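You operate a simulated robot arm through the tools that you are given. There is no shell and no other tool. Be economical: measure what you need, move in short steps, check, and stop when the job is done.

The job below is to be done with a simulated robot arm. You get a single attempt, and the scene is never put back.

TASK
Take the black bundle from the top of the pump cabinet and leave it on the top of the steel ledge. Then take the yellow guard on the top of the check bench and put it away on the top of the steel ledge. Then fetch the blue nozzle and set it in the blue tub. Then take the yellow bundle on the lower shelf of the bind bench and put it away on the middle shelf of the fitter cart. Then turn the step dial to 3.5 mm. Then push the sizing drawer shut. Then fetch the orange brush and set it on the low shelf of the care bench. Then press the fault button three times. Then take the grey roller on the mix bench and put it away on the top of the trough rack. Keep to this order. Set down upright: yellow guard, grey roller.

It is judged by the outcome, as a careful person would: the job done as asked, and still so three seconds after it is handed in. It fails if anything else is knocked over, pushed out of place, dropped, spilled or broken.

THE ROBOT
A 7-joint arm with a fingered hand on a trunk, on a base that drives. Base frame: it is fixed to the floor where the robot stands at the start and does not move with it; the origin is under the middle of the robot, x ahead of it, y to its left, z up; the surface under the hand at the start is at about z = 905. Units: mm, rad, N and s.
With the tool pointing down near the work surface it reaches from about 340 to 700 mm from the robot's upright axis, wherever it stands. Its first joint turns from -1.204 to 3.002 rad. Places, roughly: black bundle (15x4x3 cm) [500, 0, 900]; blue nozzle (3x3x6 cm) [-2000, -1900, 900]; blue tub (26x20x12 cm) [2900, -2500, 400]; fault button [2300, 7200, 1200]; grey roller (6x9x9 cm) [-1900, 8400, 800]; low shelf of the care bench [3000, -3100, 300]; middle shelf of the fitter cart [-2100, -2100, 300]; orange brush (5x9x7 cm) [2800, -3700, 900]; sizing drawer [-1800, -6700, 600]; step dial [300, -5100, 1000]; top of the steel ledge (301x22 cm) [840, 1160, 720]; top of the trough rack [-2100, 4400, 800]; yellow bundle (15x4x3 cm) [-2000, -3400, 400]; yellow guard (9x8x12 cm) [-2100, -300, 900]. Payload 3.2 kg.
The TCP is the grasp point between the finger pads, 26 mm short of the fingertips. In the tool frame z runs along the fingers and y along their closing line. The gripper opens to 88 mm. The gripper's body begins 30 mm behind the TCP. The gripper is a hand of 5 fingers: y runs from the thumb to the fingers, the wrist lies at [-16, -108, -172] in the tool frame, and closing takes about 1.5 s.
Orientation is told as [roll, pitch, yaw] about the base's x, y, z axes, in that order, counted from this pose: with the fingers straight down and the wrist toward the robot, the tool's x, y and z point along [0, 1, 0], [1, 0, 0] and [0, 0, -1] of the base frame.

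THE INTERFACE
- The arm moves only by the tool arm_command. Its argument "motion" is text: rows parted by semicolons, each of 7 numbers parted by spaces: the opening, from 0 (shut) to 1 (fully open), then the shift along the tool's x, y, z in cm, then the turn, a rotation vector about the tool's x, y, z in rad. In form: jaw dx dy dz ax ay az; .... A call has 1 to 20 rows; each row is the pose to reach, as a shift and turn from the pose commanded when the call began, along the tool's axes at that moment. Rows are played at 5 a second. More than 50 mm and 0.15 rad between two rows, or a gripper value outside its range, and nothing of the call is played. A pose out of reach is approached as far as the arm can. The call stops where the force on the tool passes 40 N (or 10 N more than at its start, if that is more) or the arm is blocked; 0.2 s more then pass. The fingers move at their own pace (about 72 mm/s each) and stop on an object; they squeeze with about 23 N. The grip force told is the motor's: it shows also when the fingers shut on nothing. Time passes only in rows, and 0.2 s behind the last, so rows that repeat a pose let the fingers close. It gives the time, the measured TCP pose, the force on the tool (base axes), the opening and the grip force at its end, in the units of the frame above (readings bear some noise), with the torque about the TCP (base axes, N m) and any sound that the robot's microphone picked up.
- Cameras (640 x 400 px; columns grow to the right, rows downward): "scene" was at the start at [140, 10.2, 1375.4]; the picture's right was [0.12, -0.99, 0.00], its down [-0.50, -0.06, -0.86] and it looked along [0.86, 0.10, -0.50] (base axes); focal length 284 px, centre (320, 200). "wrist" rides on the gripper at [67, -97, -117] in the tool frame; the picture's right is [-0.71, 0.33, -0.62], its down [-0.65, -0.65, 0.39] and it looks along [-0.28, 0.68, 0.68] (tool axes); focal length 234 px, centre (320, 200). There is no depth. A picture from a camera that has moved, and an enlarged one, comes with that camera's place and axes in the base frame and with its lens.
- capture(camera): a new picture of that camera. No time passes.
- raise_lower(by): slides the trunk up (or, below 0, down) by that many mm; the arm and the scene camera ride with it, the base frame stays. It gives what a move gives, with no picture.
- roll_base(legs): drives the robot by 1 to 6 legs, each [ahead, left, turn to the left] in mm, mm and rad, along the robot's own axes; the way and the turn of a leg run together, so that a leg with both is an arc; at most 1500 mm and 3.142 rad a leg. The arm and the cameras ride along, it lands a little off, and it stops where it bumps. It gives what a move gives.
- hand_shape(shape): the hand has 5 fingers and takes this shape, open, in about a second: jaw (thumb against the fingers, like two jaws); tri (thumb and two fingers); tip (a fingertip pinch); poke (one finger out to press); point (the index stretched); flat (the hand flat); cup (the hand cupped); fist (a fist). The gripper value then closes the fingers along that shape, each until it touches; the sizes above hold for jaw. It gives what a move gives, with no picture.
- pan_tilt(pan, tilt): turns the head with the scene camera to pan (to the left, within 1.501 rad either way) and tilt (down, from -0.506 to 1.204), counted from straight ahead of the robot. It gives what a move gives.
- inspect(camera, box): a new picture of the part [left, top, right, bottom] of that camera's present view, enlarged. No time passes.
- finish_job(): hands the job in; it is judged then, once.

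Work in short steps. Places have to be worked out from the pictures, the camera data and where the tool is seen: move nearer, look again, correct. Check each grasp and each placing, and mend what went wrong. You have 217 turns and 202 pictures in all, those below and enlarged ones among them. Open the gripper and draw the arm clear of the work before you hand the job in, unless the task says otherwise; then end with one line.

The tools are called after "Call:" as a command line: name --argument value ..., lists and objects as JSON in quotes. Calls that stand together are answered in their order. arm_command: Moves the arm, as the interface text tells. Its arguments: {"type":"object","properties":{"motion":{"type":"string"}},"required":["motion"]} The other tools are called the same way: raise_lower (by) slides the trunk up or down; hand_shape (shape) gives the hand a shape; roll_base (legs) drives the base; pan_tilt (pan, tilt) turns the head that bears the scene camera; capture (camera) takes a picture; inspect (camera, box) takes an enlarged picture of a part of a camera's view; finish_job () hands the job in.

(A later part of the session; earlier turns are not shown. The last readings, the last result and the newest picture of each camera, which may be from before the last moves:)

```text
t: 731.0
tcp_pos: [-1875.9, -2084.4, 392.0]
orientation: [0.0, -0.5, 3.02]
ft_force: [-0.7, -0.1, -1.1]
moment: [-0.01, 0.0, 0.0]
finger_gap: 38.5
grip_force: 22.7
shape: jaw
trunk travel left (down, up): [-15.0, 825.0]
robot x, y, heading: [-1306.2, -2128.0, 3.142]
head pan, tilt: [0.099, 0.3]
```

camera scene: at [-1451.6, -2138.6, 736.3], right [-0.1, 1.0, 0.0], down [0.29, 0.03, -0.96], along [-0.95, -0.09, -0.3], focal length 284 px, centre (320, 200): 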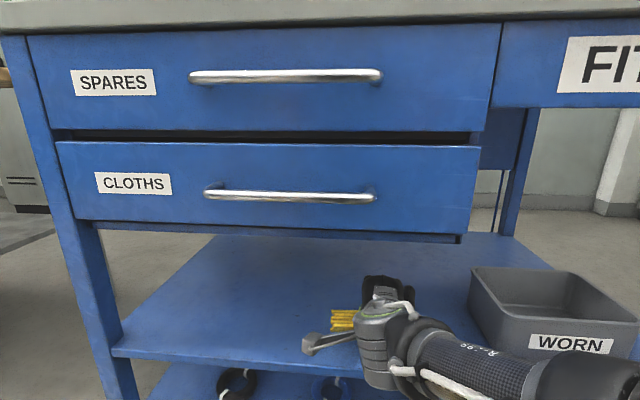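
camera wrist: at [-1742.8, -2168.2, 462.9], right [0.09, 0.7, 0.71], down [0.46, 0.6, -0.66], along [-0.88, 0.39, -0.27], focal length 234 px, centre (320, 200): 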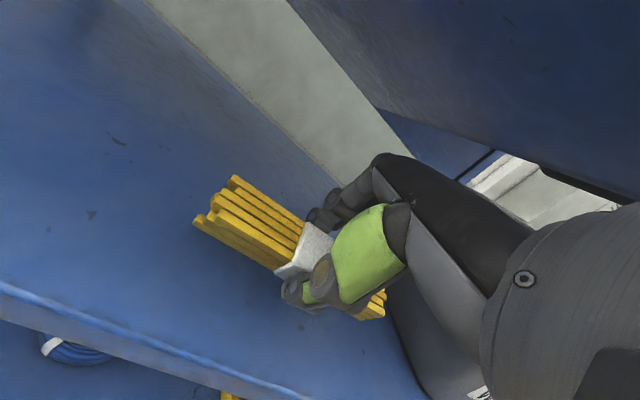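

Call:
arm_command --motion "0 0 -0.2 0.35 0 0 0; 0 0 -0.34 0.62 0 0 0; 0 0 -0.34 0.62 0 0 0"

Call:
arm_command --motion "0 0 -0.2 0.35 0 0 0; 0 0 -0.34 0.62 0 0 0; 0 0 -0.34 0.62 0 0 0"

Call:
inspect --camera "wrist" --box '[120, 120, 440, 380]'

```text
t: 731.8
tcp_pos: [-1875.3, -2084.9, 384.9]
orientation: [0.0, -0.501, 3.021]
ft_force: [0.2, 0.1, 0.2]
moment: [0.03, 0.03, 0.03]
finger_gap: 38.4
grip_force: 22.9
shape: jaw
trunk travel left (down, up): [-15.0, 825.0]
robot x, y, heading: [-1308.8, -2128.2, 3.143]
head pan, tilt: [0.099, 0.3]
```

```text
t: 732.6
tcp_pos: [-1873.8, -2084.9, 383.2]
orientation: [0.004, -0.511, 3.02]
ft_force: [6.9, -0.2, 24.0]
moment: [-0.1, -0.82, 0.04]
finger_gap: 37.3
grip_force: 23.3
shape: jaw
trunk travel left (down, up): [-15.0, 825.0]
robot x, y, heading: [-1309.0, -2128.9, 3.142]
head pan, tilt: [0.099, 0.3]
```

```text
1.54 times, centred on (280, 250) of wrist
camera zoom: at [-1741.7, -2167.9, 437.8], right [0.1, 0.7, 0.7], down [0.45, 0.6, -0.66], along [-0.89, 0.39, -0.26], focal length 360 px, centre (382, 123)
```

zoom: 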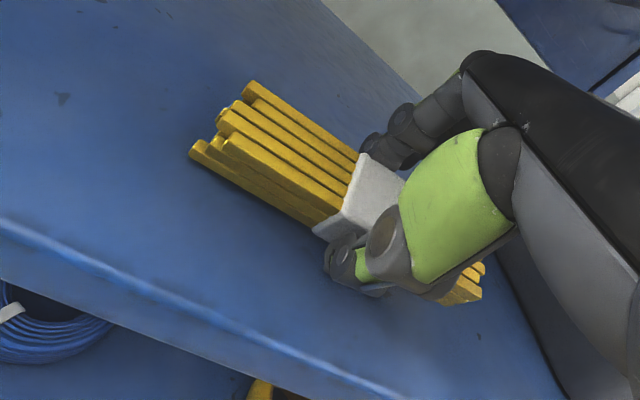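

Contact with the shelf. Back off 5 mm, open, withdraw along the fingers, and check.

Call:
arm_command --motion "0 0 0.24 -0.44 0 0 0; 0.4 0 0.24 -0.44 0 0 0; 0.65 0 0.24 -0.44 0 0 0; 0.65 0 0.24 -0.44 0 0 0; 0.65 0 0.24 -0.44 0 0 0; 0.65 0 0.24 -0.44 0 0 0; 0.65 0 0.24 -2 0 0 0; 0.65 0 0.24 -4 0 0 0; 0.65 0 0.24 -6 0 0 0; 0.65 0 0.24 -6 0 0 0"

Call:
capture --camera "wrist"

Call:
capture --camera "scene"

```text
t: 734.8
tcp_pos: [-1848.4, -2087.8, 431.7]
orientation: [-0.001, -0.504, 3.021]
ft_force: [-0.4, -0.5, 0.1]
moment: [-0.02, -0.02, -0.01]
finger_gap: 56.8
grip_force: 0.1
shape: jaw
trunk travel left (down, up): [-15.0, 825.0]
robot x, y, heading: [-1307.1, -2129.3, 3.141]
head pan, tilt: [0.099, 0.3]
```

```text
97 pictures are left
camera wrist: at [-1715.8, -2170.7, 488.2], right [0.09, 0.7, 0.71], down [0.46, 0.6, -0.66], along [-0.88, 0.39, -0.27], focal length 234 px, centre (320, 200)
```

wrist: 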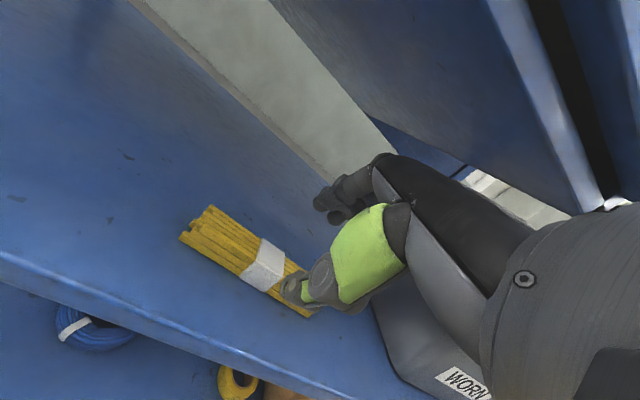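

```text
96 pictures are left
camera scene: at [-1451.5, -2138.6, 736.3], right [-0.1, 1.0, 0.0], down [0.29, 0.03, -0.96], along [-0.95, -0.09, -0.3], focal length 284 px, centre (320, 200)
```

scene: 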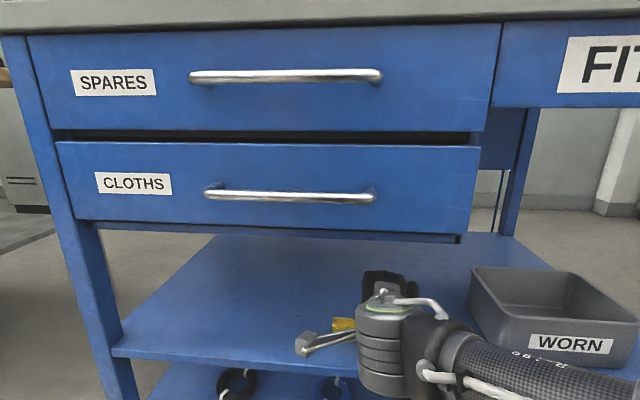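

Bundle placed on the middle shelf. Back away, straighten the hand, raise the trunk, and drive to the step dial.

Call:
roll_base --legs '[[-750, 0, 0]]'

Call:
raise_lower --by 400

Call:
arm_command --motion "0.65 0 0 0 0.14 0 0; 0.65 0 0 0 0.28 0 0; 0.65 0 0 0 0.42 0 0; 0.65 0 0 0 0.5 0 0; 0.65 0 0 0 0.5 0 0"

Call:
roll_base --legs '[[0, 0, 1.571], [1500, 0, 0], [1450, 0, 0], [0, 0, 1.571]]'

Call:
pan_tilt --pan 0.0 --tilt 0.35

Call:
capture --camera "scene"

```text
t: 738.8
tcp_pos: [-1106.5, -2090.0, 432.0]
orientation: [0.0, -0.502, 3.029]
ft_force: [0.4, 0.0, 0.6]
moment: [-0.05, 0.0, -0.01]
finger_gap: 56.8
grip_force: 0.0
shape: jaw
trunk travel left (down, up): [-15.0, 825.0]
robot x, y, heading: [-565.0, -2126.2, -3.133]
head pan, tilt: [0.099, 0.3]
```

```text
t: 742.7
tcp_pos: [-1107.2, -2089.7, 831.6]
orientation: [-0.001, -0.504, 3.03]
ft_force: [-1.2, 0.4, -0.8]
moment: [0.0, 0.01, 0.01]
finger_gap: 56.9
grip_force: 0.0
shape: jaw
trunk travel left (down, up): [-415.0, 425.0]
robot x, y, heading: [-568.0, -2122.7, -3.138]
head pan, tilt: [0.099, 0.3]
```

```text
t: 743.9
tcp_pos: [-1107.1, -2088.9, 832.8]
orientation: [0.001, -0.001, 3.029]
ft_force: [0.1, 0.7, -0.8]
moment: [0.02, -0.02, -0.06]
finger_gap: 57.0
grip_force: 0.1
shape: jaw
trunk travel left (down, up): [-415.0, 425.0]
robot x, y, heading: [-568.0, -2128.3, -3.134]
head pan, tilt: [0.099, 0.3]
```

```text
t: 765.4
tcp_pos: [-75.7, -5071.6, 832.5]
orientation: [0.001, -0.002, -0.162]
ft_force: [0.0, 0.6, 0.2]
moment: [-0.04, -0.02, 0.0]
finger_gap: 57.1
grip_force: 0.0
shape: jaw
trunk travel left (down, up): [-415.0, 425.0]
robot x, y, heading: [-613.3, -5009.8, -0.048]
head pan, tilt: [0.099, 0.3]
```

```text
t: 766.0
tcp_pos: [-75.7, -5070.3, 833.2]
orientation: [-0.001, -0.001, -0.162]
ft_force: [-1.3, -0.8, -0.3]
moment: [0.02, 0.02, 0.03]
finger_gap: 56.7
grip_force: 0.1
shape: jaw
trunk travel left (down, up): [-415.0, 425.0]
robot x, y, heading: [-612.1, -5001.9, -0.038]
head pan, tilt: [0.0, 0.351]
```

```text
95 pictures are left
camera scene: at [-470.1, -5014.1, 1131.6], right [-0.04, -1.0, 0.0], down [-0.34, 0.01, -0.94], along [0.94, -0.04, -0.34], focal length 284 px, centre (320, 200)
```

scene: 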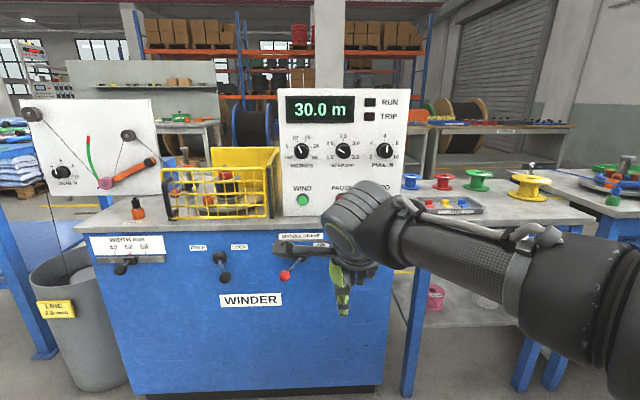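

Call:
inspect --camera "scene" --box '[270, 80, 420, 220]'

Call:
inspect --camera "scene" --box '[80, 220, 360, 320]'

```text
2.86 times, centred on (345, 150) of scene
camera zoom: at [-470.1, -5014.1, 1131.6], right [-0.04, -1.0, 0.0], down [-0.34, 0.01, -0.94], along [0.94, -0.04, -0.34], focal length 813 px, centre (249, 343)
```

zoom: 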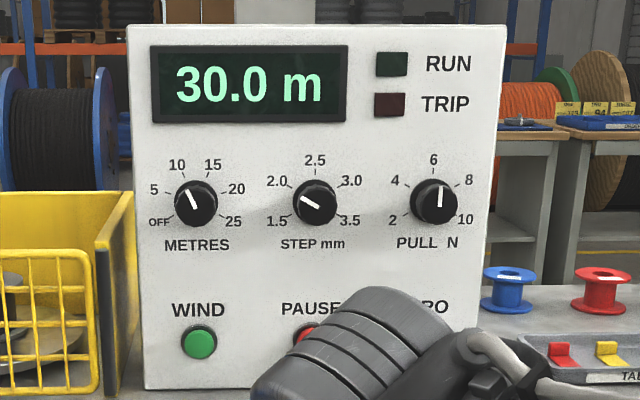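

```text
2.29 times, centred on (220, 270) of scene
camera zoom: at [-470.1, -5014.1, 1131.6], right [-0.04, -1.0, 0.0], down [-0.34, 0.01, -0.94], along [0.94, -0.04, -0.34], focal length 650 px, centre (549, 40)
```

zoom: 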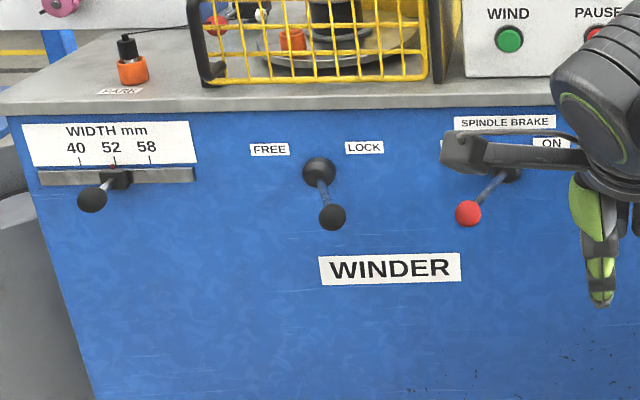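

STEP dial reads 2.0; it must go clockwise to 3.5 (about 180°). I switch to tip pinch, square up, and turn the hand to point forward.

Call:
hand_shape --shape "tip"

Call:
roll_base --legs '[[0, 0, 0.038]]'

Call:
arm_command --motion "1 0 0 -2 0 0 -0.06; 1 0 0 -4 0 0 -0.12; 1 0 0 -4 0 0 -0.12"

Call:
arm_command --motion "1 0 0 -1 -0.14 0 0; 1 0 0 -2 -0.28 0 0; 1 0 0 -3 -0.42 0 0; 1 0 0 -4 -0.56 0 0; 1 0 0 -5 -0.70 0 0; 1 0 0 -6 -0.84 0 0; 1 0 0 -7 -0.98 0 0; 1 0 0 -8 -1.12 0 0; 1 0 0 -9 -1.26 0 0; 1 0 0 -10 -1.40 0 0; 1 0 0 -11 -1.5 0 0; 1 0 0 -12 -1.57 0 0; 1 0 0 -12 -1.57 0 0"

Call:
capture --camera "scene"

Call:
capture --camera "wrist"

```text
t: 766.9
tcp_pos: [-76.5, -5070.9, 832.1]
orientation: [0.001, -0.001, -0.162]
ft_force: [0.7, 0.7, -0.4]
moment: [-0.03, -0.01, -0.01]
finger_gap: 87.8
grip_force: 0.2
shape: tip
trunk travel left (down, up): [-415.0, 425.0]
robot x, y, heading: [-613.2, -5005.2, -0.046]
head pan, tilt: [0.0, 0.351]
```

```text
t: 767.7
tcp_pos: [-73.8, -5049.8, 831.8]
orientation: [-0.001, -0.001, -0.124]
ft_force: [0.0, -0.4, -0.5]
moment: [-0.01, 0.0, -0.01]
finger_gap: 87.8
grip_force: 0.0
shape: tip
trunk travel left (down, up): [-415.0, 425.0]
robot x, y, heading: [-613.6, -5006.5, -0.001]
head pan, tilt: [0.0, 0.351]
```

```text
t: 768.5
tcp_pos: [-73.8, -5048.5, 871.6]
orientation: [0.001, -0.002, -0.001]
ft_force: [0.0, -0.7, 0.6]
moment: [-0.02, 0.02, -0.01]
finger_gap: 88.0
grip_force: 0.0
shape: tip
trunk travel left (down, up): [-415.0, 425.0]
robot x, y, heading: [-612.0, -5005.5, -0.005]
head pan, tilt: [0.0, 0.351]
```

```text
t: 771.3
tcp_pos: [-58.2, -5034.2, 982.3]
orientation: [2.63, -1.567, -2.634]
ft_force: [0.0, -0.2, -0.1]
moment: [-0.03, 0.0, -0.01]
finger_gap: 87.8
grip_force: 0.0
shape: tip
out of reach, approached as far as the arm can: row 10, 11, 12, 13
trunk travel left (down, up): [-415.0, 425.0]
robot x, y, heading: [-615.1, -5004.5, 0.001]
head pan, tilt: [0.0, 0.351]
```

```text
92 pictures are left
camera scene: at [-470.1, -5008.6, 1131.6], right [0.0, -1.0, 0.0], down [-0.34, 0.0, -0.94], along [0.94, 0.0, -0.34], focal length 284 px, centre (320, 200)
```

scene: 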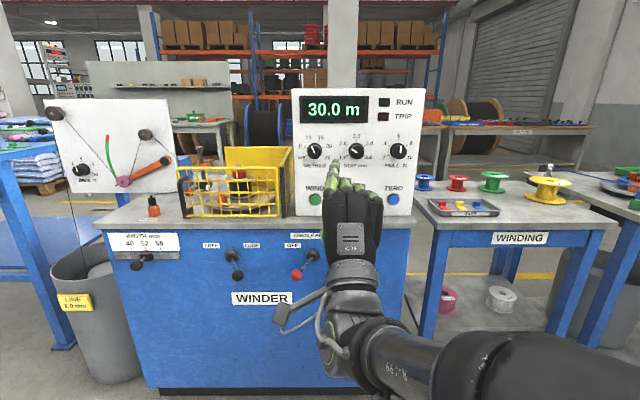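

```text
91 pictures are left
camera wrist: at [-174.4, -4965.8, 884.7], right [-0.63, -0.7, 0.33], down [0.39, -0.65, -0.65], along [0.67, -0.28, 0.68], focal length 234 px, centre (320, 200)
```

wrist: 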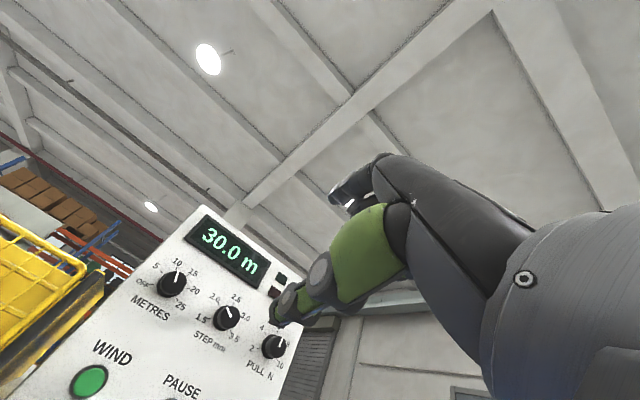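

Dial about (325, -5110, 988). I drive closer, keeping short of the panel, and re-measure.

Call:
roll_base --legs '[[240, -76, 0]]'

Call:
capture --camera "scene"

Call:
capture --camera "wrist"

```text
t: 773.2
tcp_pos: [184.6, -5107.0, 982.3]
orientation: [2.206, -1.566, -2.205]
ft_force: [-0.1, -0.9, 0.2]
moment: [0.0, -0.01, -0.02]
finger_gap: 87.5
grip_force: 0.0
shape: tip
trunk travel left (down, up): [-415.0, 425.0]
robot x, y, heading: [-370.6, -5084.9, -0.0]
head pan, tilt: [0.0, 0.351]
```

```text
90 pictures are left
camera scene: at [-227.7, -5085.1, 1131.5], right [0.0, -1.0, 0.0], down [-0.34, 0.0, -0.94], along [0.94, 0.0, -0.34], focal length 284 px, centre (320, 200)
```

scene: 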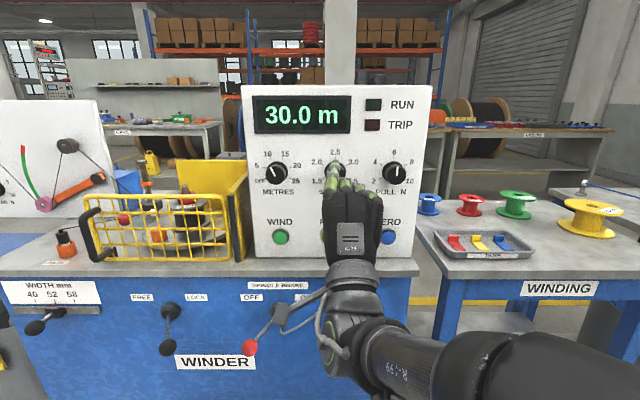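

```text
89 pictures are left
camera wrist: at [67.4, -5040.3, 884.3], right [-0.62, -0.71, 0.33], down [0.39, -0.65, -0.65], along [0.68, -0.28, 0.68], focal length 234 px, centre (320, 200)
```

wrist: 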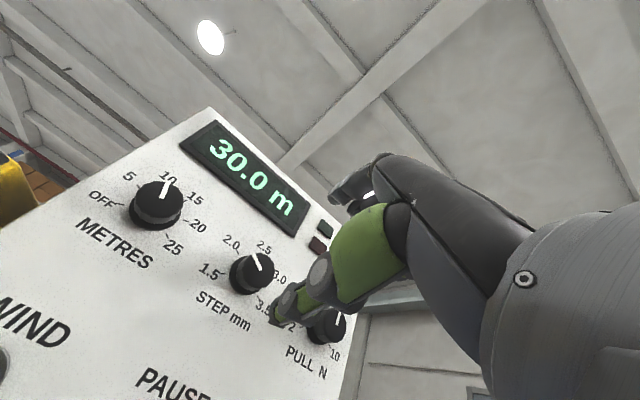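

Knob face centre about (318, -5112, 988). The arm was near its limit, so I raise the trunk 100 and bring the hand back down to check it follows exactly.

Call:
raise_lower --by 120

Call:
arm_command --motion "1 0 -4 0 0 0 0; 1 0 -8 0 0 0 0; 1 0 -12 0 0 0 0; 1 0 -12 0 0 0 0"

```text
t: 774.7
tcp_pos: [186.2, -5107.3, 1101.4]
orientation: [2.344, -1.567, -2.345]
ft_force: [0.4, 0.2, -0.3]
moment: [0.04, -0.01, 0.0]
finger_gap: 87.9
grip_force: 0.1
shape: tip
trunk travel left (down, up): [-535.0, 305.0]
robot x, y, heading: [-371.9, -5085.6, 0.004]
head pan, tilt: [0.0, 0.351]
```

```text
t: 775.7
tcp_pos: [183.3, -5106.5, 980.9]
orientation: [2.545, -1.566, -2.54]
ft_force: [-0.3, -0.2, -0.2]
moment: [-0.01, -0.01, 0.01]
finger_gap: 88.0
grip_force: 0.0
shape: tip
trunk travel left (down, up): [-535.0, 305.0]
robot x, y, heading: [-369.0, -5086.9, -0.0]
head pan, tilt: [0.0, 0.351]
```

It follows. Now rotate the hand −0.78 about its axis and move to just before the knob.

Call:
arm_command --motion "1 -0.3 0.4 1.5 0 0 -0.14; 1 -0.5 0.7 3 0 0 -0.28; 1 -0.5 0.7 4.5 0 0 -0.42; 1 -0.5 0.7 6 0 0 -0.56; 1 -0.5 0.7 6 0 0 -0.70; 1 -0.5 0.7 6 0 0 -0.78; 1 -0.5 0.7 6 0 0 -0.78"

Call:
capture --camera "scene"

Call:
capture --camera "wrist"

```text
t: 777.3
tcp_pos: [207.7, -5119.7, 995.1]
orientation: [-1.578, -1.363, 1.543]
ft_force: [-0.3, -0.4, 0.2]
moment: [0.03, 0.03, -0.04]
finger_gap: 88.1
grip_force: 0.0
shape: tip
out of reach, approached as far as the arm can: row 2, 3, 4, 5, 6, 7
trunk travel left (down, up): [-535.0, 305.0]
robot x, y, heading: [-373.7, -5082.8, 0.001]
head pan, tilt: [0.0, 0.351]
```

```text
88 pictures are left
camera scene: at [-228.2, -5084.9, 1251.6], right [0.0, -1.0, 0.0], down [-0.34, 0.0, -0.94], along [0.94, 0.0, -0.34], focal length 284 px, centre (320, 200)
```

scene: 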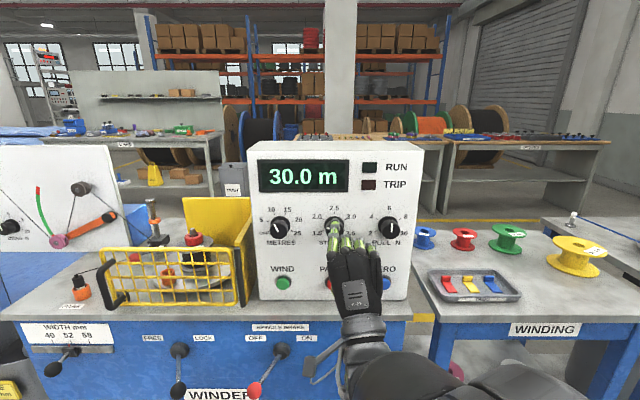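

```text
87 pictures are left
camera wrist: at [92.3, -5070.9, 886.2], right [-0.65, -0.6, 0.47], down [0.36, -0.78, -0.51], along [0.67, -0.16, 0.72], focal length 234 px, centre (320, 200)
```

wrist: 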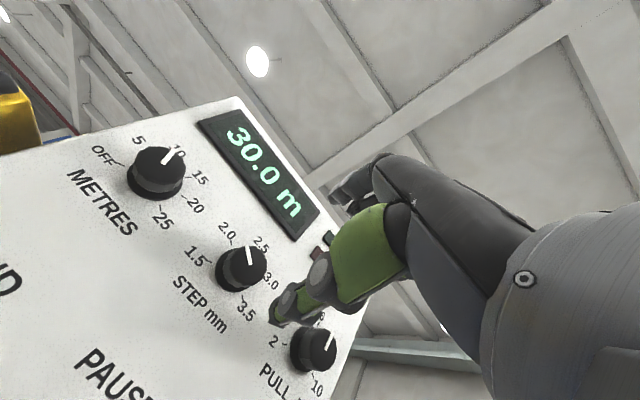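

Rotation that way is reach-limited here. I retract 20 cm, undo the rotation, and bring the base nearer for a more bent arm.

Call:
arm_command --motion "1 0 0 -4.5 0 0 0.05; 1 0 0 -9 0 0 0.1; 1 0 0 -13.5 0 0 0.15; 1 0 0 -18 0 0 0.2; 1 0 0 -20 0 0 0.2; 1 0 0 -20 0 0 0.2"

Call:
roll_base --legs '[[200, 0, 0]]'

Call:
capture --camera "wrist"

```text
t: 778.7
tcp_pos: [38.6, -5069.1, 982.4]
orientation: [-1.593, -1.522, 1.579]
ft_force: [-1.0, 0.2, 0.0]
moment: [0.0, 0.0, 0.0]
finger_gap: 88.0
grip_force: 0.0
shape: tip
out of reach, approached as far as the arm can: row 4, 5, 6
trunk travel left (down, up): [-535.0, 305.0]
robot x, y, heading: [-370.8, -5083.6, 0.002]
head pan, tilt: [0.0, 0.351]
```

```text
t: 780.3
tcp_pos: [240.7, -5069.4, 982.0]
orientation: [-1.579, -1.524, 1.559]
ft_force: [0.5, 0.3, -0.7]
moment: [0.02, 0.01, 0.02]
finger_gap: 87.8
grip_force: 0.2
shape: tip
trunk travel left (down, up): [-535.0, 305.0]
robot x, y, heading: [-174.1, -5084.3, 0.004]
head pan, tilt: [0.0, 0.351]
```

```text
86 pictures are left
camera wrist: at [124.2, -5005.2, 881.7], right [-0.64, -0.68, 0.36], down [0.37, -0.69, -0.62], along [0.67, -0.26, 0.69], focal length 234 px, centre (320, 200)
```

wrist: 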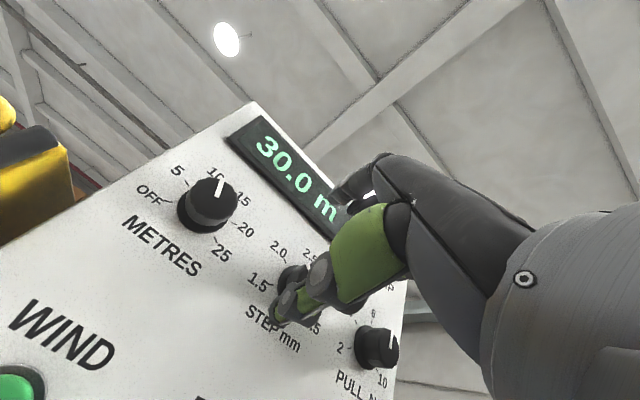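

Now well placed (TCP ~415 ahead, target ~480). I centre on the dial axis and test a clockwise rotation in free space.

Call:
arm_command --motion "1 -1.5 0.2 0 0 0 0.05; 1 -3 0.4 0 0 0 0.05; 1 -4.3 0.8 0 0 0 0.05; 1 -4.3 0.8 0 0 0 0.05"

Call:
arm_command --motion "1 0 0 1 0 0 0.14; 1 0 0 1 0 0 0.28; 1 0 0 1 0 0 0.42; 1 0 0 1 0 0 0.56; 1 0 0 1 0 0 0.7; 1 0 0 1 0 0 0.84; 1 0 0 1 0 0 0.98; 1 0 0 1 0 0 1.12; 1 0 0 1 0 0 1.12"

Call:
capture --camera "scene"

Call:
capture --camera "wrist"

```text
t: 781.3
tcp_pos: [258.8, -5099.3, 990.5]
orientation: [2.26, -1.568, -2.279]
ft_force: [-0.6, -0.5, -0.2]
moment: [0.0, 0.02, 0.01]
finger_gap: 87.7
grip_force: 0.1
shape: tip
out of reach, approached as far as the arm can: row 1, 2, 3, 4
trunk travel left (down, up): [-535.0, 305.0]
robot x, y, heading: [-172.7, -5083.8, -0.005]
head pan, tilt: [0.0, 0.351]
```

```text
t: 783.1
tcp_pos: [320.0, -5127.2, 1052.7]
orientation: [1.573, -0.467, -1.577]
ft_force: [-26.5, 2.0, -4.7]
moment: [-0.4, 0.77, 0.99]
finger_gap: 88.1
grip_force: 0.1
shape: tip
out of reach, approached as far as the arm can: row 3, 4, 5, 6, 7, 8, 9
trunk travel left (down, up): [-535.0, 305.0]
robot x, y, heading: [-175.7, -5086.0, -0.005]
head pan, tilt: [0.0, 0.351]
stopped in row 9: the force on the tool passed its limit at 48 N (the readings are from after the stop); the commanded pose is now the measured one
```

```text
85 pictures are left
camera scene: at [-36.5, -5085.5, 1252.4], right [0.0, -1.0, 0.0], down [-0.34, 0.0, -0.94], along [0.94, 0.0, -0.34], focal length 284 px, centre (320, 200)
```

scene: 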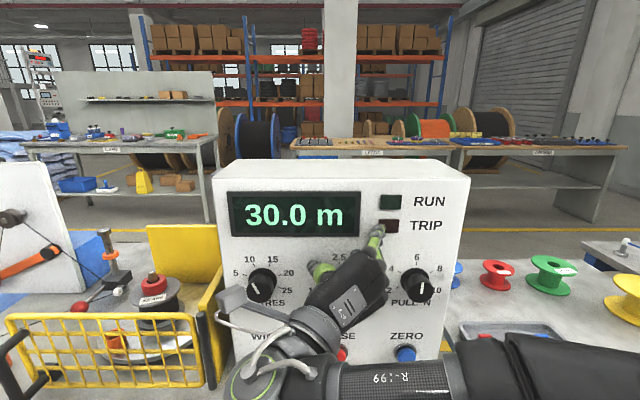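

```text
84 pictures are left
camera wrist: at [203.8, -5009.5, 1067.7], right [-0.63, -0.61, -0.48], down [0.39, 0.29, -0.87], along [0.67, -0.74, 0.06], focal length 234 px, centre (320, 200)
```

wrist: 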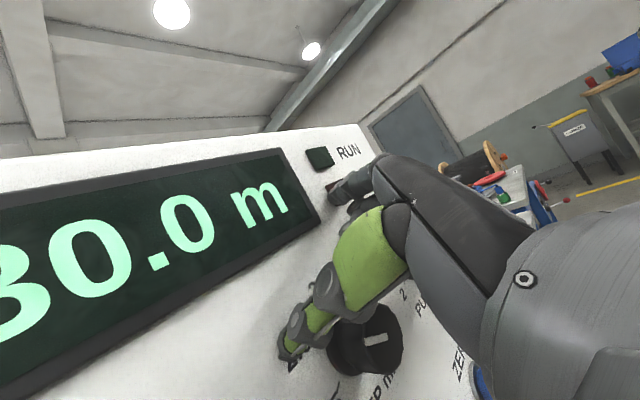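

The rotation drifted out of reach and touched the panel. I withdraw straight back and check the panel's state.

Call:
arm_command --motion "1 0 0 -3 0 0 0; 1 0 0 -6 0 0 0; 1 0 0 -9 0 0 0; 1 0 0 -9 0 0 0"

Call:
inspect --camera "scene" --box '[200, 150, 480, 400]'

```text
t: 784.1
tcp_pos: [268.4, -5145.4, 1089.3]
orientation: [1.565, -0.467, -1.578]
ft_force: [-1.2, -0.6, -0.1]
moment: [0.02, 0.01, 0.01]
finger_gap: 88.1
grip_force: 0.0
shape: tip
out of reach, approached as far as the arm can: row 1, 2, 3, 4
trunk travel left (down, up): [-535.0, 305.0]
robot x, y, heading: [-174.3, -5088.2, -0.001]
head pan, tilt: [0.0, 0.351]
```

```text
1.60 times, centred on (340, 275) of scene
camera zoom: at [-28.4, -5085.2, 1251.5], right [0.0, -1.0, 0.0], down [-0.34, 0.0, -0.94], along [0.94, 0.0, -0.34], focal length 455 px, centre (288, 80)
```

zoom: 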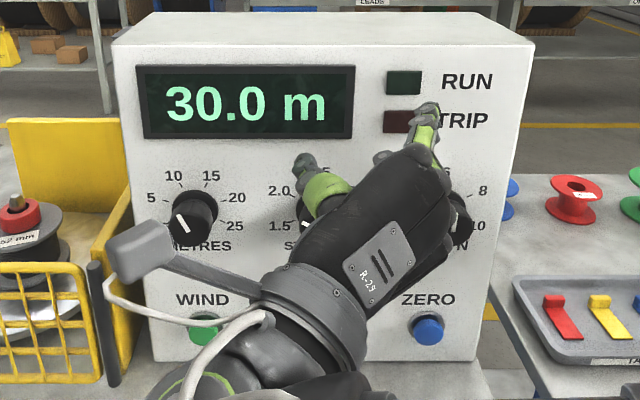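

The panel looks unchanged. I back off 250 mm to restore the forward hand pose in free space, and test which roll range the arm can do at longer reach.

Call:
roll_base --legs '[[-250, 0, 0]]'

Call:
arm_command --motion "1 0 0 2 0 0 -0.14; 1 0 0 4 0 0 -0.28; 1 0 0 6 0 0 -0.42; 1 0 0 8 0 0 -0.56; 1 0 0 10 0 0 -0.7; 1 0 0 12 0 0 -0.84; 1 0 0 12 0 0 -0.84"

```text
t: 785.9
tcp_pos: [19.6, -5145.1, 1090.4]
orientation: [1.568, -0.466, -1.574]
ft_force: [-0.2, 1.2, 0.7]
moment: [-0.01, 0.04, -0.01]
finger_gap: 87.6
grip_force: 0.0
shape: tip
trunk travel left (down, up): [-535.0, 305.0]
robot x, y, heading: [-417.3, -5085.7, 0.003]
head pan, tilt: [0.0, 0.351]
```

```text
t: 787.5
tcp_pos: [140.6, -5145.2, 1090.1]
orientation: [1.556, -1.308, -1.561]
ft_force: [1.0, -0.8, 0.0]
moment: [0.0, -0.02, 0.02]
finger_gap: 88.1
grip_force: 0.0
shape: tip
trunk travel left (down, up): [-535.0, 305.0]
robot x, y, heading: [-418.0, -5083.6, -0.006]
head pan, tilt: [0.0, 0.351]
```

Exact tracking here (558 ahead, 60 right, high). Test rolling further clockwise at this spot.

Call:
arm_command --motion "1 0 0 0 0 0 0.14; 1 0 0 0 0 0 0.28; 1 0 0 0 0 0 0.42; 1 0 0 0 0 0 0.56; 1 0 0 0 0 0 0.7; 1 0 0 0 0 0 0.84; 1 0 0 0 0 0 0.98; 1 0 0 0 0 0 1.12; 1 0 0 0 0 0 1.26; 1 0 0 0 0 0 1.4; 1 0 0 0 0 0 1.4"

Call:
arm_command --motion "1 0 0 0 0 0 -0.14; 1 0 0 0 0 0 -0.28; 1 0 0 0 0 0 -0.42; 1 0 0 0 0 0 -0.56; 1 0 0 0 0 0 -0.7; 1 0 0 0 0 0 -0.84; 1 0 0 0 0 0 -0.98; 1 0 0 0 0 0 -1.12; 1 0 0 0 0 0 -1.26; 1 0 0 0 0 0 -1.4; 1 0 0 0 0 0 -1.54; 1 0 0 0 0 0 -1.68; 1 0 0 0 0 0 -1.82; 1 0 0 0 0 0 -1.96; 1 0 0 0 0 0 -2.1; 1 0 0 0 0 0 -2.1"

```text
t: 789.9
tcp_pos: [140.1, -5146.0, 1089.9]
orientation: [1.565, 0.097, -1.579]
ft_force: [0.9, 0.8, 0.6]
moment: [0.0, -0.04, 0.02]
finger_gap: 87.6
grip_force: 0.1
shape: tip
trunk travel left (down, up): [-535.0, 305.0]
robot x, y, heading: [-421.3, -5084.9, -0.001]
head pan, tilt: [0.0, 0.351]
```

```text
t: 793.3
tcp_pos: [155.5, -5114.9, 1078.1]
orientation: [-1.581, -1.328, 1.526]
ft_force: [0.6, 0.8, 0.6]
moment: [0.01, 0.0, -0.06]
finger_gap: 88.2
grip_force: 0.0
shape: tip
out of reach, approached as far as the arm can: row 12, 13, 14, 15, 16
trunk travel left (down, up): [-535.0, 305.0]
robot x, y, heading: [-418.1, -5086.8, -0.001]
head pan, tilt: [0.0, 0.351]
```

Good: roll from about 0.1 to 1.67 rad works here without drift. So two strokes of ~1.57 will do. I set roll ≈0.15, lower the trunk 102 and then align with the dial.

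Call:
arm_command --motion "1 0 0 0 0 0 0.13; 1 0 0 0 0 0 0.26; 1 0 0 0 0 0 0.39; 1 0 0 0 0 0 0.39"

Call:
raise_lower --by -100

Call:
roll_base --legs '[[90, 33, 0]]'

Call:
capture --camera "wrist"

```text
t: 794.3
tcp_pos: [154.5, -5110.7, 1074.4]
orientation: [1.571, -1.438, -1.624]
ft_force: [-1.2, -0.1, 0.8]
moment: [0.03, -0.02, -0.02]
finger_gap: 88.0
grip_force: 0.0
shape: tip
trunk travel left (down, up): [-535.0, 305.0]
robot x, y, heading: [-420.8, -5083.4, 0.001]
head pan, tilt: [0.0, 0.351]
```

```text
t: 795.6
tcp_pos: [154.6, -5111.4, 974.3]
orientation: [1.574, -1.438, -1.624]
ft_force: [0.2, 0.3, 0.9]
moment: [0.0, -0.01, -0.06]
finger_gap: 88.2
grip_force: 0.0
shape: tip
trunk travel left (down, up): [-435.0, 405.0]
robot x, y, heading: [-418.4, -5082.5, 0.001]
head pan, tilt: [0.0, 0.351]
```

```text
t: 796.8
tcp_pos: [245.7, -5078.8, 973.4]
orientation: [1.565, -1.438, -1.619]
ft_force: [0.0, -0.1, -0.9]
moment: [-0.04, 0.01, 0.0]
finger_gap: 87.9
grip_force: 0.0
shape: tip
trunk travel left (down, up): [-435.0, 405.0]
robot x, y, heading: [-330.9, -5050.0, 0.002]
head pan, tilt: [0.0, 0.351]
```

```text
82 pictures are left
camera wrist: at [132.8, -4992.8, 886.4], right [-0.66, -0.71, 0.24], down [0.36, -0.58, -0.73], along [0.66, -0.4, 0.64], focal length 234 px, centre (320, 200)
```

wrist: 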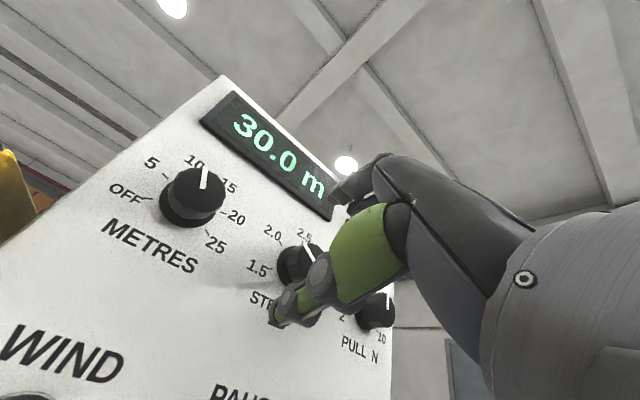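

Correct a small yaw error and align the axis with the knob (318, -5110, 987), still clear of it, then look.

Call:
arm_command --motion "1 -1.5 0.9 -0.8 0.003 0.027 0; 1 -3.0 1.7 -1.5 0.007 0.054 0; 1 -3.0 1.7 -1.5 0.007 0.054 0"

Call:
roll_base --legs '[[60, 0, 0]]'

Call:
capture --camera "wrist"

Call:
inspect --camera "scene" --box '[220, 80, 460, 300]'

```text
t: 797.6
tcp_pos: [227.6, -5108.5, 987.0]
orientation: [1.573, -1.437, -1.573]
ft_force: [0.4, 0.9, 0.2]
moment: [0.01, 0.02, -0.03]
finger_gap: 87.9
grip_force: 0.0
shape: tip
trunk travel left (down, up): [-435.0, 405.0]
robot x, y, heading: [-328.9, -5050.5, 0.003]
head pan, tilt: [0.0, 0.351]
```

```text
t: 798.5
tcp_pos: [291.2, -5109.2, 985.7]
orientation: [1.568, -1.438, -1.564]
ft_force: [-0.3, 0.6, 1.0]
moment: [-0.04, 0.01, 0.01]
finger_gap: 88.0
grip_force: 0.0
shape: tip
trunk travel left (down, up): [-435.0, 405.0]
robot x, y, heading: [-267.9, -5053.9, -0.002]
head pan, tilt: [0.0, 0.351]
```

```text
81 pictures are left
camera wrist: at [173.1, -5029.7, 898.9], right [-0.62, -0.75, 0.23], down [0.39, -0.56, -0.73], along [0.68, -0.37, 0.64], focal length 234 px, centre (320, 200)
```

wrist: 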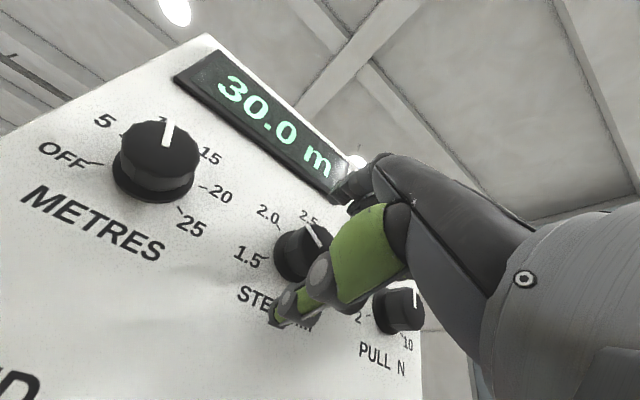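

```text
1.82 times, centred on (340, 190) of scene
camera zoom: at [-124.1, -5051.5, 1151.4], right [0.0, -1.0, 0.0], down [-0.34, 0.0, -0.94], along [0.94, 0.0, -0.34], focal length 517 px, centre (284, 218)
```

zoom: 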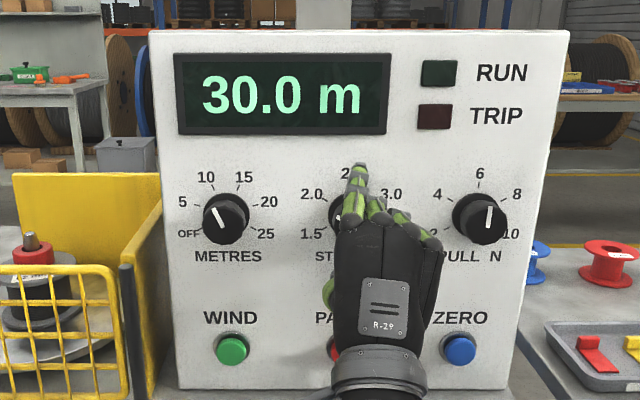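

The open thumb and index straddle the knob. Advance 14 mm and close.

Call:
arm_command --motion "1 -0.1 0 0.7 0 0 0; 1 -0.1 0 1.5 0 0 0; 1 -0.1 0 1.5 0 0 0; 0 -0.1 0 1.5 0 0 0; 0 -0.1 0 1.5 0 0 0; 0 -0.1 0 1.5 0 0 0; 0 -0.1 0 1.5 0 0 0; 0 -0.1 0 1.5 0 0 0; 0 -0.1 0 1.5 0 0 0; 0 -0.1 0 1.5 0 0 0; 0 -0.1 0 1.5 0 0 0"

Call:
capture --camera "wrist"

```text
t: 801.0
tcp_pos: [307.0, -5110.1, 986.8]
orientation: [1.572, -1.438, -1.571]
ft_force: [0.8, 2.1, 0.5]
moment: [0.0, 0.03, 0.05]
finger_gap: 30.3
grip_force: 22.6
shape: tip
trunk travel left (down, up): [-435.0, 405.0]
robot x, y, heading: [-266.5, -5055.0, 0.001]
head pan, tilt: [0.0, 0.351]
```

```text
79 pictures are left
camera wrist: at [188.1, -5030.3, 899.4], right [-0.62, -0.75, 0.24], down [0.39, -0.56, -0.73], along [0.68, -0.36, 0.64], focal length 234 px, centre (320, 200)
```

wrist: 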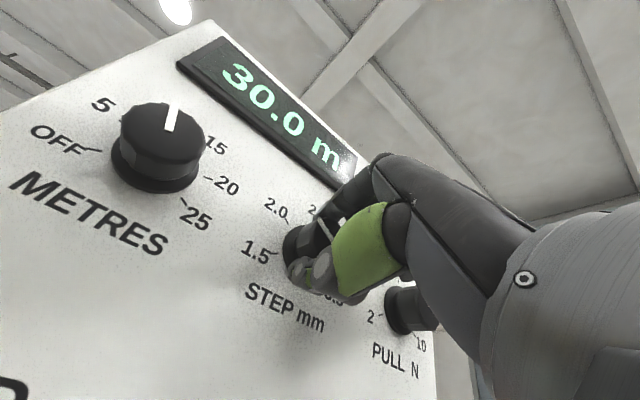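

Gripped (30 mm). Rotate clockwise 1.45 rad and look.

Call:
arm_command --motion "0 0 0 0 0 0 0.13; 0 0 0 0 0 0 0.26; 0 0 0 0 0 0 0.39; 0 0 0 0 0 0 0.52; 0 0 0 0 0 0 0.65; 0 0 0 0 0 0 0.78; 0 0 0 0 0 0 0.91; 0 0 0 0 0 0 1.04; 0 0 0 0 0 0 1.17; 0 0 0 0 0 0 1.30; 0 0 0 0 0 0 1.43; 0 0 0 0 0 0 1.43"

Call:
capture --camera "wrist"

Call:
inspect --camera "scene" --box '[220, 80, 460, 300]'

```text
t: 803.5
tcp_pos: [304.8, -5112.9, 986.7]
orientation: [1.573, -0.003, -1.57]
ft_force: [10.0, -11.1, 15.0]
moment: [-0.03, -0.14, -0.06]
finger_gap: 31.8
grip_force: 22.9
shape: tip
trunk travel left (down, up): [-435.0, 405.0]
robot x, y, heading: [-271.7, -5048.3, 0.001]
head pan, tilt: [0.0, 0.351]
```

```text
78 pictures are left
camera wrist: at [187.3, -5015.1, 1053.4], right [-0.62, -0.33, -0.71], down [0.39, 0.65, -0.65], along [0.68, -0.68, -0.28], focal length 234 px, centre (320, 200)
```

wrist: 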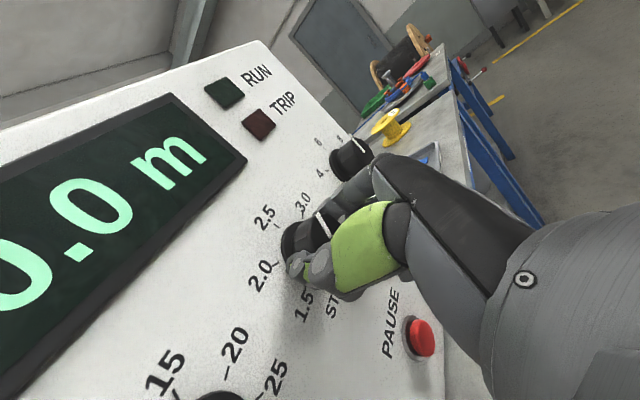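

```text
1.82 times, centred on (340, 190) of scene
camera zoom: at [-125.0, -5054.0, 1151.6], right [0.0, -1.0, 0.0], down [-0.34, 0.0, -0.94], along [0.94, 0.0, -0.34], focal length 517 px, centre (284, 218)
```

zoom: 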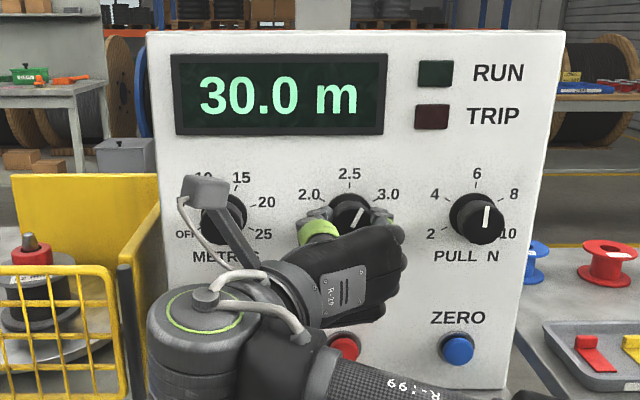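

The pointer has moved to about +30° (between 2.5 and 3.0). Release, withdraw, roll back, and view the dial unobstructed.

Call:
arm_command --motion "1 0 0 0 0 0 0; 1 0 0 0 0 0 0; 1 0 0 0 0 0 0; 1 0 0 0 0 0 0; 1 0 0 -1.5 0 0 0; 1 0 0 -3.5 0 0 0; 1 0 0 -3.5 0 0 -0.14; 1 0 0 -3.5 0 0 -0.28; 1 0 0 -3.5 0 0 -0.42; 1 0 0 -3.5 0 0 -0.56; 1 0 0 -3.5 0 0 -0.7; 1 0 0 -3.5 0 0 -0.84; 1 0 0 -3.5 0 0 -0.98; 1 0 0 -3.5 0 0 -1.12; 1 0 0 -3.5 0 0 -1.26; 1 0 0 -3.5 0 0 -1.4; 1 0 0 -3.5 0 0 -1.5; 1 0 0 -3.5 0 0 -1.5"

Call:
capture --camera "wrist"

Call:
inspect --camera "scene" --box '[300, 130, 420, 220]'

```text
t: 807.4
tcp_pos: [280.1, -5103.5, 978.7]
orientation: [1.595, -1.506, -1.595]
ft_force: [-0.2, 0.8, -0.8]
moment: [-0.02, 0.02, 0.01]
finger_gap: 87.8
grip_force: 0.1
shape: tip
out of reach, approached as far as the arm can: row 17, 18
trunk travel left (down, up): [-435.0, 405.0]
robot x, y, heading: [-268.7, -5049.7, -0.001]
head pan, tilt: [0.0, 0.351]
```

```text
76 pictures are left
camera wrist: at [162.4, -5029.4, 885.8], right [-0.62, -0.73, 0.29], down [0.39, -0.61, -0.69], along [0.68, -0.32, 0.66], focal length 234 px, centre (320, 200)
```

wrist: 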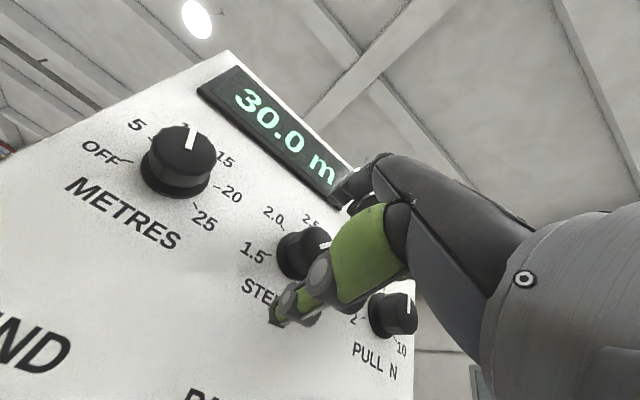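

```text
4.44 times, centred on (360, 175) of scene
camera zoom: at [-125.0, -5051.6, 1151.6], right [0.0, -1.0, 0.0], down [-0.34, 0.0, -0.94], along [0.94, 0.0, -0.34], focal length 1265 px, centre (142, 311)
```

zoom: 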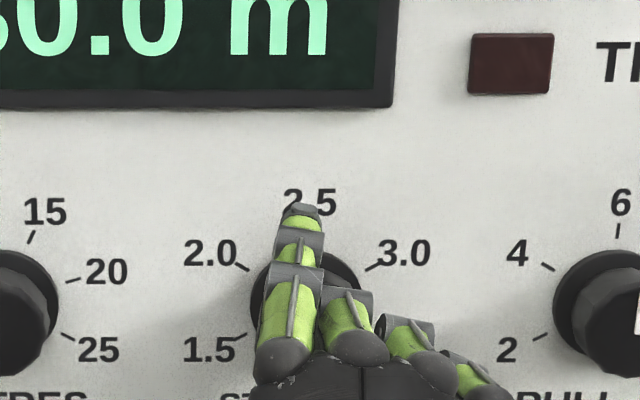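

Regrip: move onto the dial axis again, advance and close.

Call:
arm_command --motion "1 -0.3 0.5 0 0 0 0.05; 1 -0.7 0.8 1.2 0 0 0.05; 1 -0.7 0.8 2.6 0 0 0.05; 1 -0.7 0.8 2.6 0 0 0.05; 0 -0.7 0.8 2.6 0 0 0.05; 0 -0.7 0.8 2.6 0 0 0.05; 0 -0.7 0.8 2.6 0 0 0.05; 0 -0.7 0.8 2.6 0 0 0.05; 0 -0.7 0.8 2.6 0 0 0.05; 0 -0.7 0.8 2.6 0 0 0.05; 0 -0.7 0.8 2.6 0 0 0.05; 0 -0.7 0.8 2.6 0 0 0.05"

```text
t: 810.0
tcp_pos: [305.2, -5108.6, 986.1]
orientation: [1.573, -1.458, -1.571]
ft_force: [1.5, 1.3, 0.6]
moment: [0.01, 0.04, 0.01]
finger_gap: 30.7
grip_force: 22.7
shape: tip
trunk travel left (down, up): [-435.0, 405.0]
robot x, y, heading: [-270.1, -5046.9, -0.001]
head pan, tilt: [0.0, 0.351]
```

Gripped again. Rotate clockwise 1.5 rad and look at the pointer.

Call:
arm_command --motion "0 0 0 0 0 0 0.13; 0 0 0 0 0 0 0.26; 0 0 0 0 0 0 0.39; 0 0 0 0 0 0 0.52; 0 0 0 0 0 0 0.65; 0 0 0 0 0 0 0.78; 0 0 0 0 0 0 0.91; 0 0 0 0 0 0 1.04; 0 0 0 0 0 0 1.17; 0 0 0 0 0 0 1.30; 0 0 0 0 0 0 1.4; 0 0 0 0 0 0 1.5; 0 0 0 0 0 0 1.5"

Call:
inspect --camera "scene" --box '[300, 130, 420, 220]'

Call:
inspect --camera "wrist" --box '[220, 160, 400, 320]'

```text
t: 812.8
tcp_pos: [305.6, -5111.6, 988.5]
orientation: [1.576, 0.046, -1.569]
ft_force: [6.6, -9.2, 17.0]
moment: [-0.33, -0.16, -0.15]
finger_gap: 30.8
grip_force: 23.0
shape: tip
trunk travel left (down, up): [-435.0, 405.0]
robot x, y, heading: [-270.4, -5050.5, 0.001]
head pan, tilt: [0.0, 0.351]
```

```text
4.44 times, centred on (360, 175) of scene
camera zoom: at [-126.1, -5053.4, 1151.8], right [0.0, -1.0, 0.0], down [-0.34, 0.0, -0.94], along [0.94, 0.0, -0.34], focal length 1265 px, centre (142, 311)
```

zoom: 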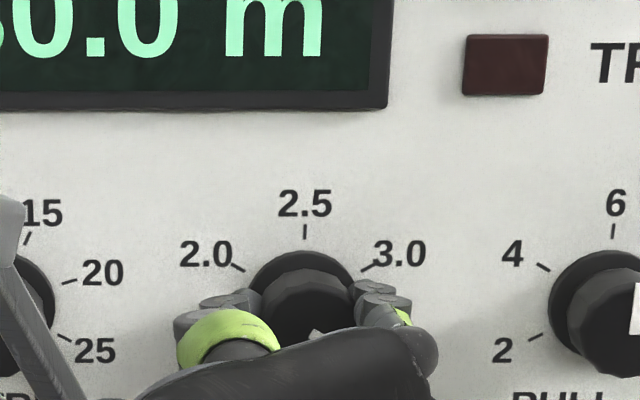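

```text
2.50 times, centred on (310, 240) of wrist
camera zoom: at [187.6, -5017.8, 1059.3], right [-0.62, -0.3, -0.72], down [0.39, 0.68, -0.62], along [0.68, -0.67, -0.31], focal length 585 px, centre (345, 100)
```

zoom: 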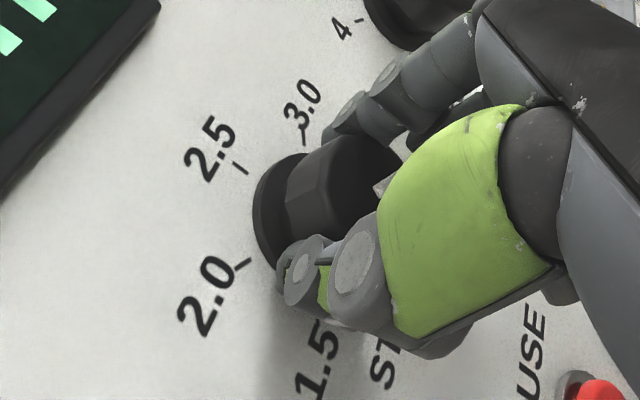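

Release, withdraw, and look at the pointer from the present roll.

Call:
arm_command --motion "1 0 0 0 0 0 0; 1 0 0 0 0 0 0; 1 0 0 0 0 0 0; 1 0 0 0 0 0 0; 1 0 0 -1.5 0 0 0; 1 0 0 -4.5 0 0 0; 1 0 0 -7 0 0 0; 1 0 0 -7 0 0 0"

Call:
capture --camera "wrist"

Call:
inspect --camera "scene" --box '[300, 130, 420, 220]'

```text
t: 814.5
tcp_pos: [257.9, -5120.1, 997.7]
orientation: [1.571, 0.04, -1.567]
ft_force: [-0.3, 0.5, 0.6]
moment: [-0.05, -0.01, 0.0]
finger_gap: 87.7
grip_force: 0.1
shape: tip
out of reach, approached as far as the arm can: row 6, 7, 8
trunk travel left (down, up): [-435.0, 405.0]
robot x, y, heading: [-267.5, -5054.5, -0.0]
head pan, tilt: [0.0, 0.351]
```

```text
72 pictures are left
camera wrist: at [140.4, -5026.1, 1069.6], right [-0.62, -0.31, -0.72], down [0.39, 0.68, -0.62], along [0.68, -0.67, -0.31], focal length 234 px, centre (320, 200)
```

wrist: 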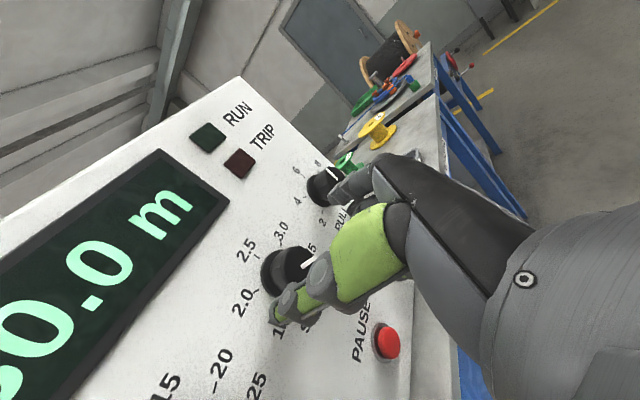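

```text
4.44 times, centred on (360, 175) of scene
camera zoom: at [-125.1, -5051.6, 1151.6], right [0.0, -1.0, 0.0], down [-0.34, 0.0, -0.94], along [0.94, 0.0, -0.34], focal length 1265 px, centre (142, 311)
```

zoom: 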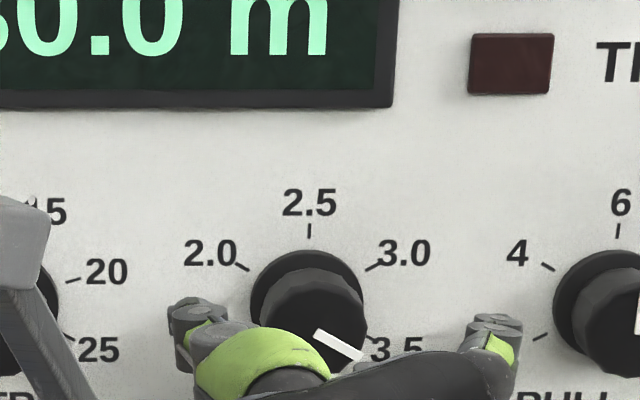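

The pointer now points at 3.5. I drive back and verify with an unobstructed view.

Call:
roll_base --legs '[[-330, 0, 0]]'

Call:
arm_command --motion "1 0 -4 0 0 0 0; 1 0 -8 0 0 0 0; 1 0 -12 0 0 0 0; 1 0 -16 0 0 0 0; 1 0 -16 0 0 0 0"

Call:
inspect --camera "scene" --box '[260, 100, 420, 220]'

```text
t: 816.7
tcp_pos: [-75.0, -5122.1, 999.8]
orientation: [1.57, 0.043, -1.573]
ft_force: [-0.1, 0.0, -0.1]
moment: [-0.01, 0.04, 0.01]
finger_gap: 88.0
grip_force: 0.1
shape: tip
trunk travel left (down, up): [-435.0, 405.0]
robot x, y, heading: [-603.8, -5050.1, -0.006]
head pan, tilt: [0.0, 0.351]
```

```text
t: 817.9
tcp_pos: [-68.2, -4961.9, 1007.4]
orientation: [1.571, 0.04, -1.573]
ft_force: [0.3, 0.5, 0.2]
moment: [0.01, -0.03, -0.03]
finger_gap: 87.7
grip_force: 0.1
shape: tip
out of reach, approached as far as the arm can: row 1, 2, 3, 4, 5
trunk travel left (down, up): [-435.0, 405.0]
robot x, y, heading: [-600.1, -5053.2, -0.008]
head pan, tilt: [0.0, 0.351]
```

```text
3.33 times, centred on (340, 160) of scene
camera zoom: at [-457.3, -5051.8, 1151.5], right [-0.01, -1.0, 0.0], down [-0.34, 0.0, -0.94], along [0.94, 0.0, -0.34], focal length 948 px, centre (253, 333)
```

zoom: 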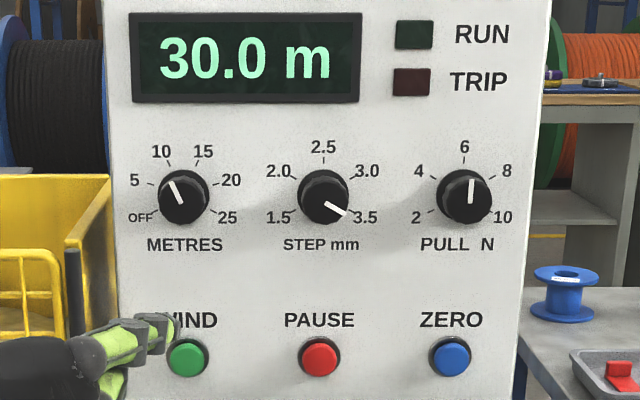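

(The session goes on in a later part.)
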